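You operate a simulated robot arm through the tools that you are given. There is no shell and no other tool. Be economical: measure what you need, move in short steps, check, and stop when the job is done.

Carry out the task below with a simulated robot arm. There is one attempt and no reset: what you move stays moved.

TASK
Open the table drawer.

It is judged by the outcome, as a careful person would: the job done as asked, and still so three seconds after it is handed in. It fails if anything else is knocked over, pushed out of place, dropped, spilled or broken.

THE ROBOT
A 6-joint arm with a two-finger parallel gripper, fixed in place. Base frame: the origin is at the foot of the arm, x ahead of it, y to its left, z up. Lengths are in mm, angles in degrees, forces in N, time in s.
With the tool pointing down near the work surface it reaches from about 120 to 600 mm from the base axis. Its first joint turns from -66.0 to 66.0 degrees. Payload 2.7 kg.
Tool frame: the origin (TCP) lies between the finger pads and is the grasp point; the fingertips stand 23 mm ahead of it; z points along the fingers, y is the line along which they close. The gripper opens to 94 mm. The fingers are 38 mm wide and 10 mm thick; the gripper's body (54 by 96 mm) begins 39 mm behind the TCP.
Orientation is that of the tool frame in the base frame, as [roll, pitch, yaw] about the fixed x, y, z axes, in that order (R = Rz(yaw) Ry(pitch) Rx(roll)). With the fingers straight down and closing along the base's y, the tool's x points along the base's -x, its y along +y and its z along -z.

THE INTERFACE
- The arm moves only by the tool apply_moves. Its argument "steps" is one flat list of numbers, 7 for each row, row after row: the shift along the tool's x, y, z in mm, then the turn, a rotation vector about the tool's x, y, z in degrees, then the closure, from 0 (fully open) to 1 (shut). In form: [dx, dy, dz, rx, ry, rz, fingers, dx, dy, dz, rx, ry, rz, fingers, ...]. A call has 1 to 20 rows; each row shifts and turns the commanded pose from where the row before left it, along the tool's axes as they then stand. A row lasts 0.2 s, in which the tool goes at most 50 mm and 8.6 degrees; a call with a longer step from one row to the next is refused whole, and so is a gripper value outside its range. A pose out of reach is approached as far as the arm can. The call stops where the force on the tool passes 40 N (or 10 N more than at its start, if that is more) or the arm is blocked; 0.2 s more then pass. The fingers move at their own pace (about 45 mm/s each) and stop on an object; they squeeze with about 28 N. The grip force told is the motor's: it shows also when the fingers shut on nothing. Time passes only in rows, and 0.2 s behind the last, so rows that do not move let the fingers close. It gives the time, the measured TCP pose, the force on the tool (base axes), the opening and the grip force at its end, in the units of the frame above (readings bear some noise).
- Cameras (640 x 400 px; columns grow to the right, rows downward): "scene" is fixed at [86.9, -457.3, 1384.7]; the picture's right is [0.55, -0.84, 0.00], its down [-0.61, -0.40, -0.68] and it looks along [0.57, 0.37, -0.73] (base axes); focal length 365 px, centre (320, 200). "wrist" rides on the gripper at [-39, 0, -44] in the tool frame; the picture's right is [0.00, -1.00, 0.00], its down [0.97, 0.00, -0.24] and it looks along [0.24, 0.00, 0.97] (tool axes); focal length 218 px, centre (320, 200).
- snapshot(camera): a new picture of that camera. No time passes.
- point_at(camera, pixels): there is no depth. For up to 12 entries [column, row, z] of the newest picture of that camera ("zoom" is the newest enlarged one), the place [x, y] in the base frame at which the ray of that pixel passes the height z, good to about 2 mm. No time passes.
- zoom(camera, box): a new picture of the part [left, top, right, bottom] of that camera's present view, enlarged. No time passes.
- sign_off(): hands the job in; it is judged then, once.

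Work in short steps. Measure before you move; look again where a grasp or a placing could have gone wrong, and mend it. You have 60 turns and 22 pictures in all, the two below and enlarged ones among them. Open the gripper and draw the arm clear of the work before you hand the job in, unless the task says otherwise; then end with one line.

The tools are called after ">>>" as a command line: name --argument value ..., lists and objects as JSON in quotes. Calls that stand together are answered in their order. apply_moves: Moves the arm, as the interface text tells. Its arguments: {"type":"object","properties":{"steps":{"type":"array","items":{"type":"number"}}},"required":["steps"]} The other tools are called the same way: snapshot (camera) takes a picture; point_at (camera, pixels) gives the place at which the rays of pixels pass given heights; zoom (camera, box) takes an enlarged picture of a part of a camera's view; sign_off () hands the job in.

At the start:

```text
clock: 0.0
tool_pos: [424.4, 1.4, 862.7]
ee_rot: [180.0, -0.1, 180.0]
contact_force: [0.0, 0.1, -0.6]
finger_gap: 93.7
grasp_force: 0.0
```

scene: 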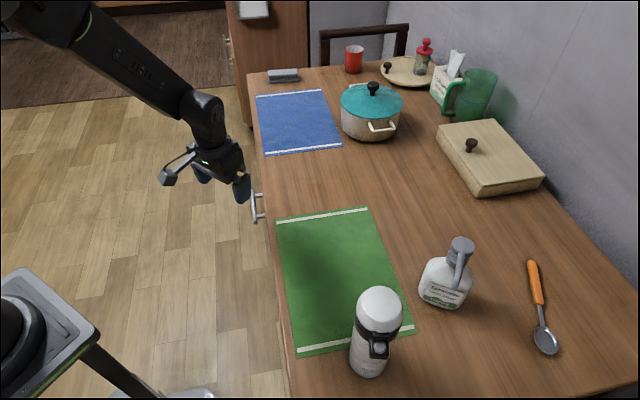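
wrist: 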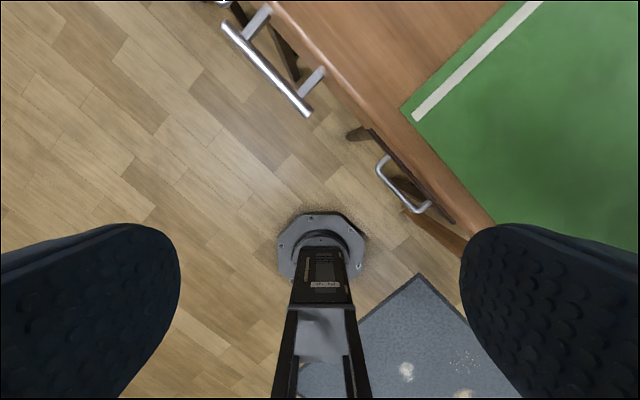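

The wrist view shows a bar handle near (268,70) and a second handle near (400,185), so I'll enlarge both views to find out which belongs to the table drawer.

>>> zoom --camera "scene" --box '[200, 140, 328, 260]'

>>> zoom --camera "wrist" --box '[200, 0, 480, 230]'

```text
3.33 times, centred on (264, 200) of scene
```

zoom: 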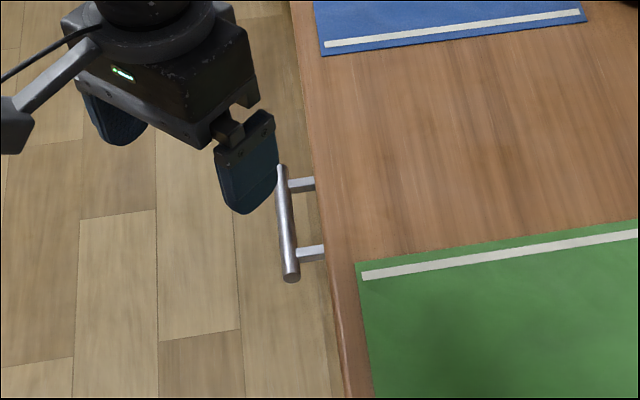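

```text
1.74 times, centred on (340, 115) of wrist
```

zoom: 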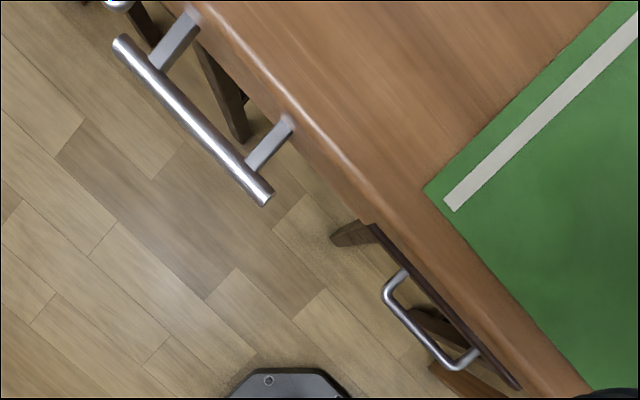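

The thick bar is fixed to the table's apron, just under the top, so it is the drawer handle. I'll triangulate its ends, posts and the table edge.

>>> point_at --camera "scene" --pixels '[[255.3, 222, 500], [255.3, 222, 550], [255.3, 222, 600], [253, 191, 550], [272, 250, 600], [258, 160, 600]]'

>>> point_at --camera "wrist" --pixels '[[307, 114, 500], [307, 114, 550], [307, 114, 600], [226, 25, 500], [226, 25, 550], [226, 25, 600], [290, 20, 600], [402, 130, 600], [242, 32, 550], [297, 97, 550]]'

```text
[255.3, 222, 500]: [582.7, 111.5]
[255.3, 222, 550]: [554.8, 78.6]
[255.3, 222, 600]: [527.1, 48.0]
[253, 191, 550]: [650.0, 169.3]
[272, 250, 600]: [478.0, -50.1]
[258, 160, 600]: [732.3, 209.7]
```

```text
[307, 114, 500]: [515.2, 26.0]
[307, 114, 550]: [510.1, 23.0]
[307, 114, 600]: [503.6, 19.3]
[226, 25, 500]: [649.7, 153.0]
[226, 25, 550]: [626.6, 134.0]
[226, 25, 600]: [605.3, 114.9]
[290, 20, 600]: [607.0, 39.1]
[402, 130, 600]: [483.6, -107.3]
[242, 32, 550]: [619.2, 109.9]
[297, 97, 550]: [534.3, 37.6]
```

>>> point_at --camera "scene" --pixels '[[276, 222, 600], [276, 222, 650], [276, 222, 700], [255.3, 222, 640], [255.3, 222, 660], [259.5, 215, 640], [257, 195.5, 640], [253, 191, 640], [268, 210, 680], [278, 300, 680]]'

>>> point_at --camera "wrist" --pixels '[[403, 111, 600], [403, 111, 650], [403, 111, 700], [307, 114, 640], [307, 114, 660], [226, 25, 640], [226, 25, 660], [242, 32, 640], [297, 97, 640], [325, 70, 640], [269, 5, 640], [325, 70, 680]]'

```text
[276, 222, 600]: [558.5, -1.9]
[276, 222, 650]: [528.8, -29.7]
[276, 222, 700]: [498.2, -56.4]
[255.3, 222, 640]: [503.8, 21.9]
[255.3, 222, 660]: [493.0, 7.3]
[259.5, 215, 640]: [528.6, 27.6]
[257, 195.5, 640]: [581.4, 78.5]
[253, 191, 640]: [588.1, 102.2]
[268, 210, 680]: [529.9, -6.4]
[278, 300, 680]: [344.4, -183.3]
```

```text
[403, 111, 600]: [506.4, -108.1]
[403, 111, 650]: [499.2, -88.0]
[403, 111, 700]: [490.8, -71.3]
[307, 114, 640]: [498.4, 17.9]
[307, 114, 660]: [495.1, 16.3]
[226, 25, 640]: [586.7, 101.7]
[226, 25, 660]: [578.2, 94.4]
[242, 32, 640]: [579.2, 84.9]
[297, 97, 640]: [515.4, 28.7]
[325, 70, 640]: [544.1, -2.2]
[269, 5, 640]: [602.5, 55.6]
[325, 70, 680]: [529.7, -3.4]
```

The two cameras agree. The tabletop is at z≈720. The handle bar runs from (499,18) to (587,102) at z≈642, with its centre at about (543,60), and the drawer pulls along (-0.69,0.72). I'll yaw the tool to match, move out in front of the drawer, then tilt so the fingers point at the bar.

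>>> apply_moves --steps '[0, 0, 0, 0, 0, -7.28, 0.2, 0, 0, 0, 0, 0, -7.28, 0.45, 0, 0, 0, 0, 0, -7.28, 0.45, 0, 0, 0, 0, 0, -7.28, 0.45, 0, 0, 0, 0, 0, -7.28, 0.45, 0, 0, 0, 0, 0, -7.28, 0.45, -21, 18, 12, 0, 0, 0, 0.45, -21, 18, 12, 0, 0, 0, 0.45, -21, 18, 12, 0, 0, 0, 0.45, -21, 18, 12, 0, 0, 0, 0.45, -21, 18, 12, 0, 0, 0, 0.45, -21, 18, 12, 0, 0, 0, 0.45, 0, 0, 0, 0, 0, 0, 0.45]'

```text
clock: 2.8
tool_pos: [441.5, 167.6, 789.0]
ee_rot: [179.9, 0.0, -136.3]
contact_force: [-1.0, 0.2, -0.5]
finger_gap: 51.5
grasp_force: 0.0
```

The yaw and shift came out as planned. Next I'll tilt 70° about tool x.

>>> apply_moves --steps '[0, 0, 0, 7.78, 0, 0, 0.45, 0, 0, 0, 7.78, 0, 0, 0.45, 0, 0, 0, 7.78, 0, 0, 0.45, 0, 0, 0, 7.78, 0, 0, 0.45, 0, 0, 0, 7.78, 0, 0, 0.45, 0, 0, 0, 7.78, 0, 0, 0.45, 0, 0, 0, 7.78, 0, 0, 0.45, 0, 0, 0, 7.78, 0, 0, 0.45, 0, 0, 0, 7.78, 0, 0, 0.45, 0, 0, 0, 0, 0, 0, 0.45]'

```text
clock: 5.0
tool_pos: [441.2, 166.6, 790.0]
ee_rot: [-109.9, 0.0, -136.3]
contact_force: [-0.6, -0.4, 1.1]
finger_gap: 51.8
grasp_force: 0.0
```

>>> apply_moves --steps '[0, 29.5, 0, 0, 0, 0, 0.45, 0, 29.5, 0, 0, 0, 0, 0.45, 0, 29.6, 0, 0, 0, 0, 0.45, 0, 0, 31, 0, 0, 0, 0.45, 0, 0, 31, 0, 0, 0, 0.45, 0, 0, 32, 0, 0, 0, 0.45, 0, 0, 0, 0, 0, 0, 0.45]'

>>> snapshot --camera "wrist"

>>> snapshot --camera "scene"

```text
clock: 6.6
tool_pos: [479.9, 125.2, 677.9]
ee_rot: [-110.0, -0.1, -136.3]
contact_force: [0.1, 0.8, 0.6]
finger_gap: 51.9
grasp_force: 0.0
```

```text
17 pictures are left
```

wrist: 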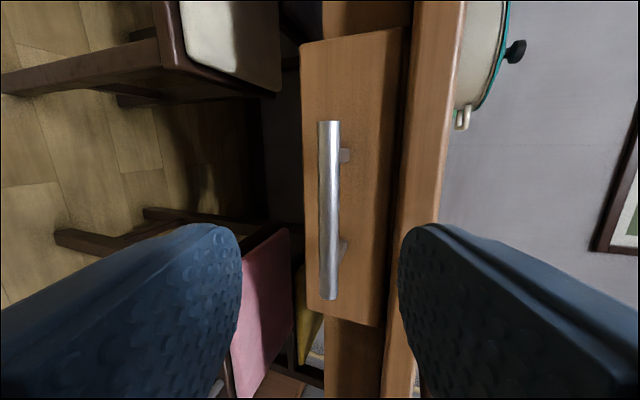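

```text
16 pictures are left
```

scene: 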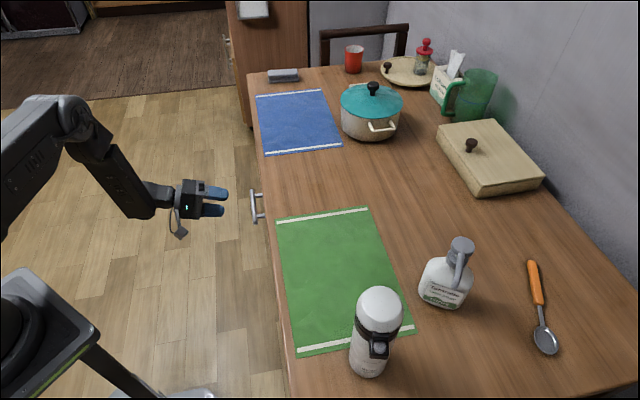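

The bar is centred between the posts and only about 5 mm above the finger midplane (column 328). I'll advance 60 mm with a small correction and look again.

>>> apply_moves --steps '[0, -2, 20, 0, 0, 0, 0.45, 0, -2, 20, 0, 0, 0, 0.45, 0, 0, 20, 0, 0, 0, 0.45, 0, 0, 0, 0, 0, 0, 0.45]'

>>> snapshot --camera "wrist"

```text
clock: 7.6
tool_pos: [519.3, 83.1, 658.6]
ee_rot: [-109.9, 0.0, -136.3]
contact_force: [-0.5, 0.5, -0.3]
finger_gap: 51.6
grasp_force: 0.0
```

```text
15 pictures are left
```

wrist: 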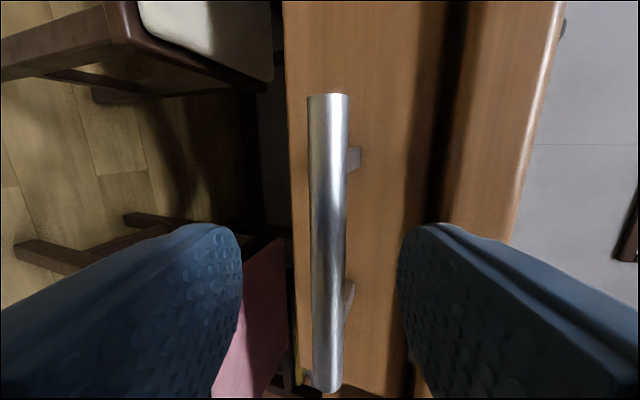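

The bar is centred at column ~328 and the posts are about ±33 mm to the sides, clear of the fingers. I'll advance the last 34 mm and close.

>>> apply_moves --steps '[0, -0.7, 12, 0, 0, 0, 0.45, 0, -0.7, 12, 0, 0, 0, 0.45, 0, -0.6, 10, 0, 0, 0, 0.45, 0, 0, 0, 0, 0, 0, 0.45, 0, 0, 0, 0, 0, 0, 0.7, 0, 0, 0, 0, 0, 0, 1, 0, 0, 0, 0, 0, 0, 1, 0, 0, 0, 0, 0, 0, 1]'

>>> snapshot --camera "wrist"

```text
clock: 9.4
tool_pos: [543.1, 59.4, 650.3]
ee_rot: [-109.7, 0.0, -136.4]
contact_force: [-2.7, -5.5, 23.5]
finger_gap: 20.2
grasp_force: 45.0
```

```text
14 pictures are left
```

wrist: 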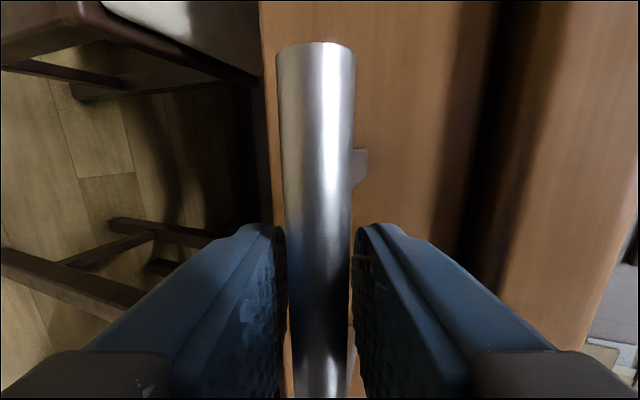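

The bar is gripped (gap 20 mm) with a 23 N upward load on the tool. I'll ease up 2 mm along the closing axis, then start a slow pull straight out.

>>> apply_moves --steps '[0, -1, 0, 0, 0, 0, 1, 0, -1, 0, 0, 0, 0, 1, 0, 1.71, -4.7, 0, 0, 0, 1, 0, 1.71, -4.7, 0, 0, 0, 1, 0, 1.71, -4.7, 0, 0, 0, 1, 0, 1.71, -4.7, 0, 0, 0, 1]'

```text
clock: 10.8
tool_pos: [529.3, 72.8, 650.3]
ee_rot: [-110.0, -0.1, -136.5]
contact_force: [-11.6, -13.5, 20.0]
finger_gap: 20.3
grasp_force: 45.0
```

The drawer moved about 19 mm, with small side loads. I'll keep pulling and add slight relief (+x, and up).

>>> apply_moves --steps '[1, -0.5, 0, 0, 0, 0, 1, 1, -0.5, 0, 0, 0, 0, 1, 0.2, 2.74, -7.52, 0, 0, 0, 1, 0.2, 2.74, -7.52, 0, 0, 0, 1, 0.2, 2.74, -7.52, 0, 0, 0, 1, 0.2, 2.74, -7.52, 0, 0, 0, 1, 0.2, 2.74, -7.52, 0, 0, 0, 1, 0, 0, 0, 0, 0, 0, 1]'

>>> snapshot --camera "scene"

```text
clock: 12.6
tool_pos: [500.5, 101.7, 650.6]
ee_rot: [-110.2, 0.0, -136.0]
contact_force: [16.0, 15.9, -23.4]
finger_gap: 20.6
grasp_force: 44.8
```

```text
13 pictures are left
```

scene: 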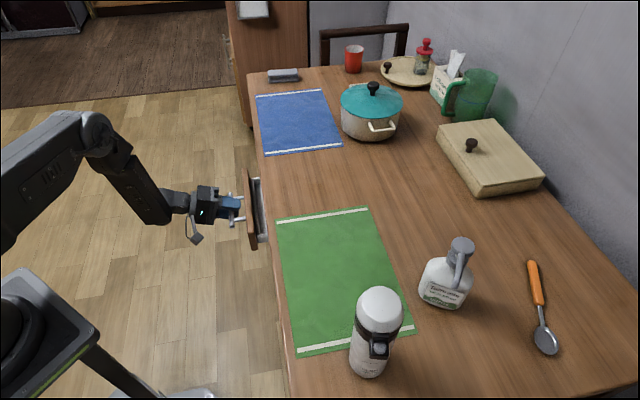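

The drawer is opening, along exactly (-0.707,0.707). My relief overshot slightly, so I'll undo about half of it and keep pulling in the true direction.

>>> apply_moves --steps '[-1, 0.5, 0, 0, 0, 0, 1, 0.22, 3.42, -9.4, 0, 0, 0, 1, 0.22, 3.42, -9.4, 0, 0, 0, 1, 0.22, 3.42, -9.4, 0, 0, 0, 1, 0.22, 3.42, -9.4, 0, 0, 0, 1, 0.22, 3.42, -9.4, 0, 0, 0, 1, 0.22, 3.42, -9.4, 0, 0, 0, 1, 0.22, 3.42, -9.4, 0, 0, 0, 1, 0, 0, 0, 0, 0, 0, 1]'

```text
clock: 14.6
tool_pos: [451.5, 151.8, 649.9]
ee_rot: [-110.4, 0.0, -136.2]
contact_force: [14.8, 12.7, -30.8]
finger_gap: 20.4
grasp_force: 44.8
```

It is open about 130 mm. I'll relieve the upward pull by easing down 1 mm, then continue.

>>> apply_moves --steps '[-0.6, 0.7, 0, 0, 0, 0, 1, -0.2, 0.7, 0.2, 0, 0, 0, 1, 0.22, 3.42, -9.4, 0, 0, 0, 1, 0.22, 3.42, -9.4, 0, 0, 0, 1, 0.22, 3.42, -9.4, 0, 0, 0, 1, 0.22, 3.42, -9.4, 0, 0, 0, 1, 0.22, 3.42, -9.4, 0, 0, 0, 1, 0, 0, 0, 0, 0, 0, 1]'

>>> snapshot --camera "scene"

```text
clock: 16.4
tool_pos: [414.8, 188.7, 650.8]
ee_rot: [-109.8, -0.1, -136.3]
contact_force: [-3.7, -5.1, -0.5]
finger_gap: 20.4
grasp_force: 45.0
```

```text
12 pictures are left
```

scene: 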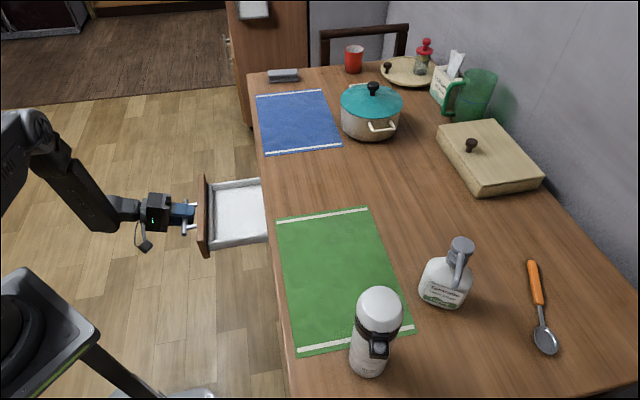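

It is open about 182 mm and the load is low. I'll keep pulling until it stops or gets near full extension.

>>> apply_moves --steps '[0.22, 3.42, -9.4, 0, 0, 0, 1, 0.22, 3.42, -9.4, 0, 0, 0, 1, 0.22, 3.42, -9.4, 0, 0, 0, 1, 0.22, 3.42, -9.4, 0, 0, 0, 1, 0.22, 3.42, -9.4, 0, 0, 0, 1, 0.22, 3.42, -9.4, 0, 0, 0, 1, 0, 0, 0, 0, 0, 0, 1]'

```text
clock: 17.2
tool_pos: [401.4, 202.4, 650.7]
ee_rot: [-109.6, 0.0, -136.9]
contact_force: [6.7, -3.1, -1.6]
finger_gap: 20.4
grasp_force: 45.4
stopped in row 3: the force on the tool passed its limit (the readings are from after the stop); the commanded pose is now the measured one
```

The drawer hit its end stop at about 200 mm. I'll release the bar and back straight off along the tool axis.

>>> apply_moves --steps '[0, 0, 0, 0, 0, 0, 0.7, 0, 0, 0, 0, 0, 0, 0.5, 0, 0, 0, 0, 0, 0, 0.4, 0, 0, 0, 0, 0, 0, 0.4, 0, 0, -15, 0, 0, 0, 0.4, 0, 0, -20, 0, 0, 0, 0.4, 0, 0, -20, 0, 0, 0, 0.4, 0, 0, -20, 0, 0, 0, 0.4, 0, 0, 0, 0, 0, 0, 0]'

>>> snapshot --camera "scene"

>>> snapshot --camera "wrist"

```text
clock: 19.2
tool_pos: [353.6, 254.0, 678.0]
ee_rot: [-109.5, 0.2, -136.9]
contact_force: [0.3, -0.5, -0.5]
finger_gap: 91.4
grasp_force: 0.1
```

```text
11 pictures are left
```

scene: 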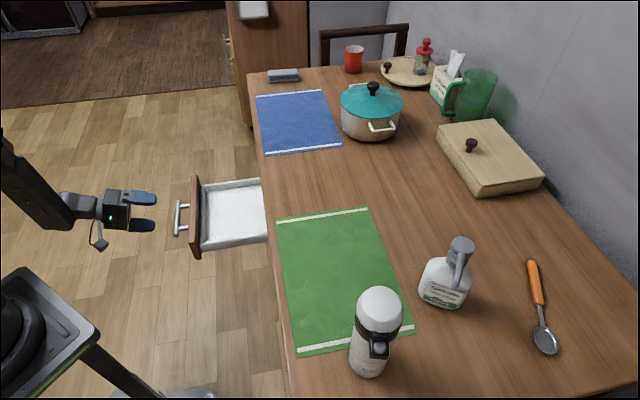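

```text
10 pictures are left
```

wrist: 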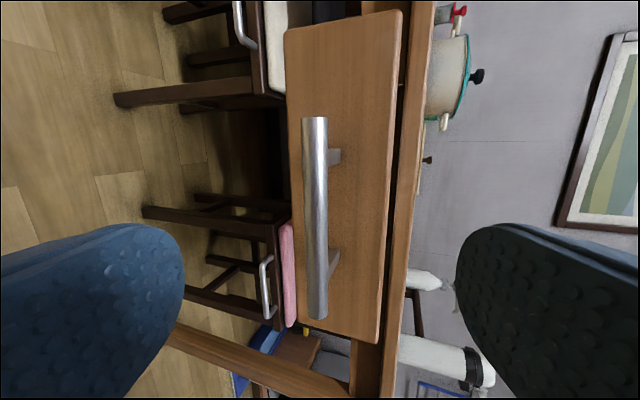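

The drawer is fully open, the gripper is clear of the handle, and nothing on the table has shifted. I'm handing the job in.

>>> sign_off

```text
The job is handed in.
```

The table drawer is open by about 200 mm, to its end stop; the gripper is released and the arm is clear, and nothing else was disturbed.
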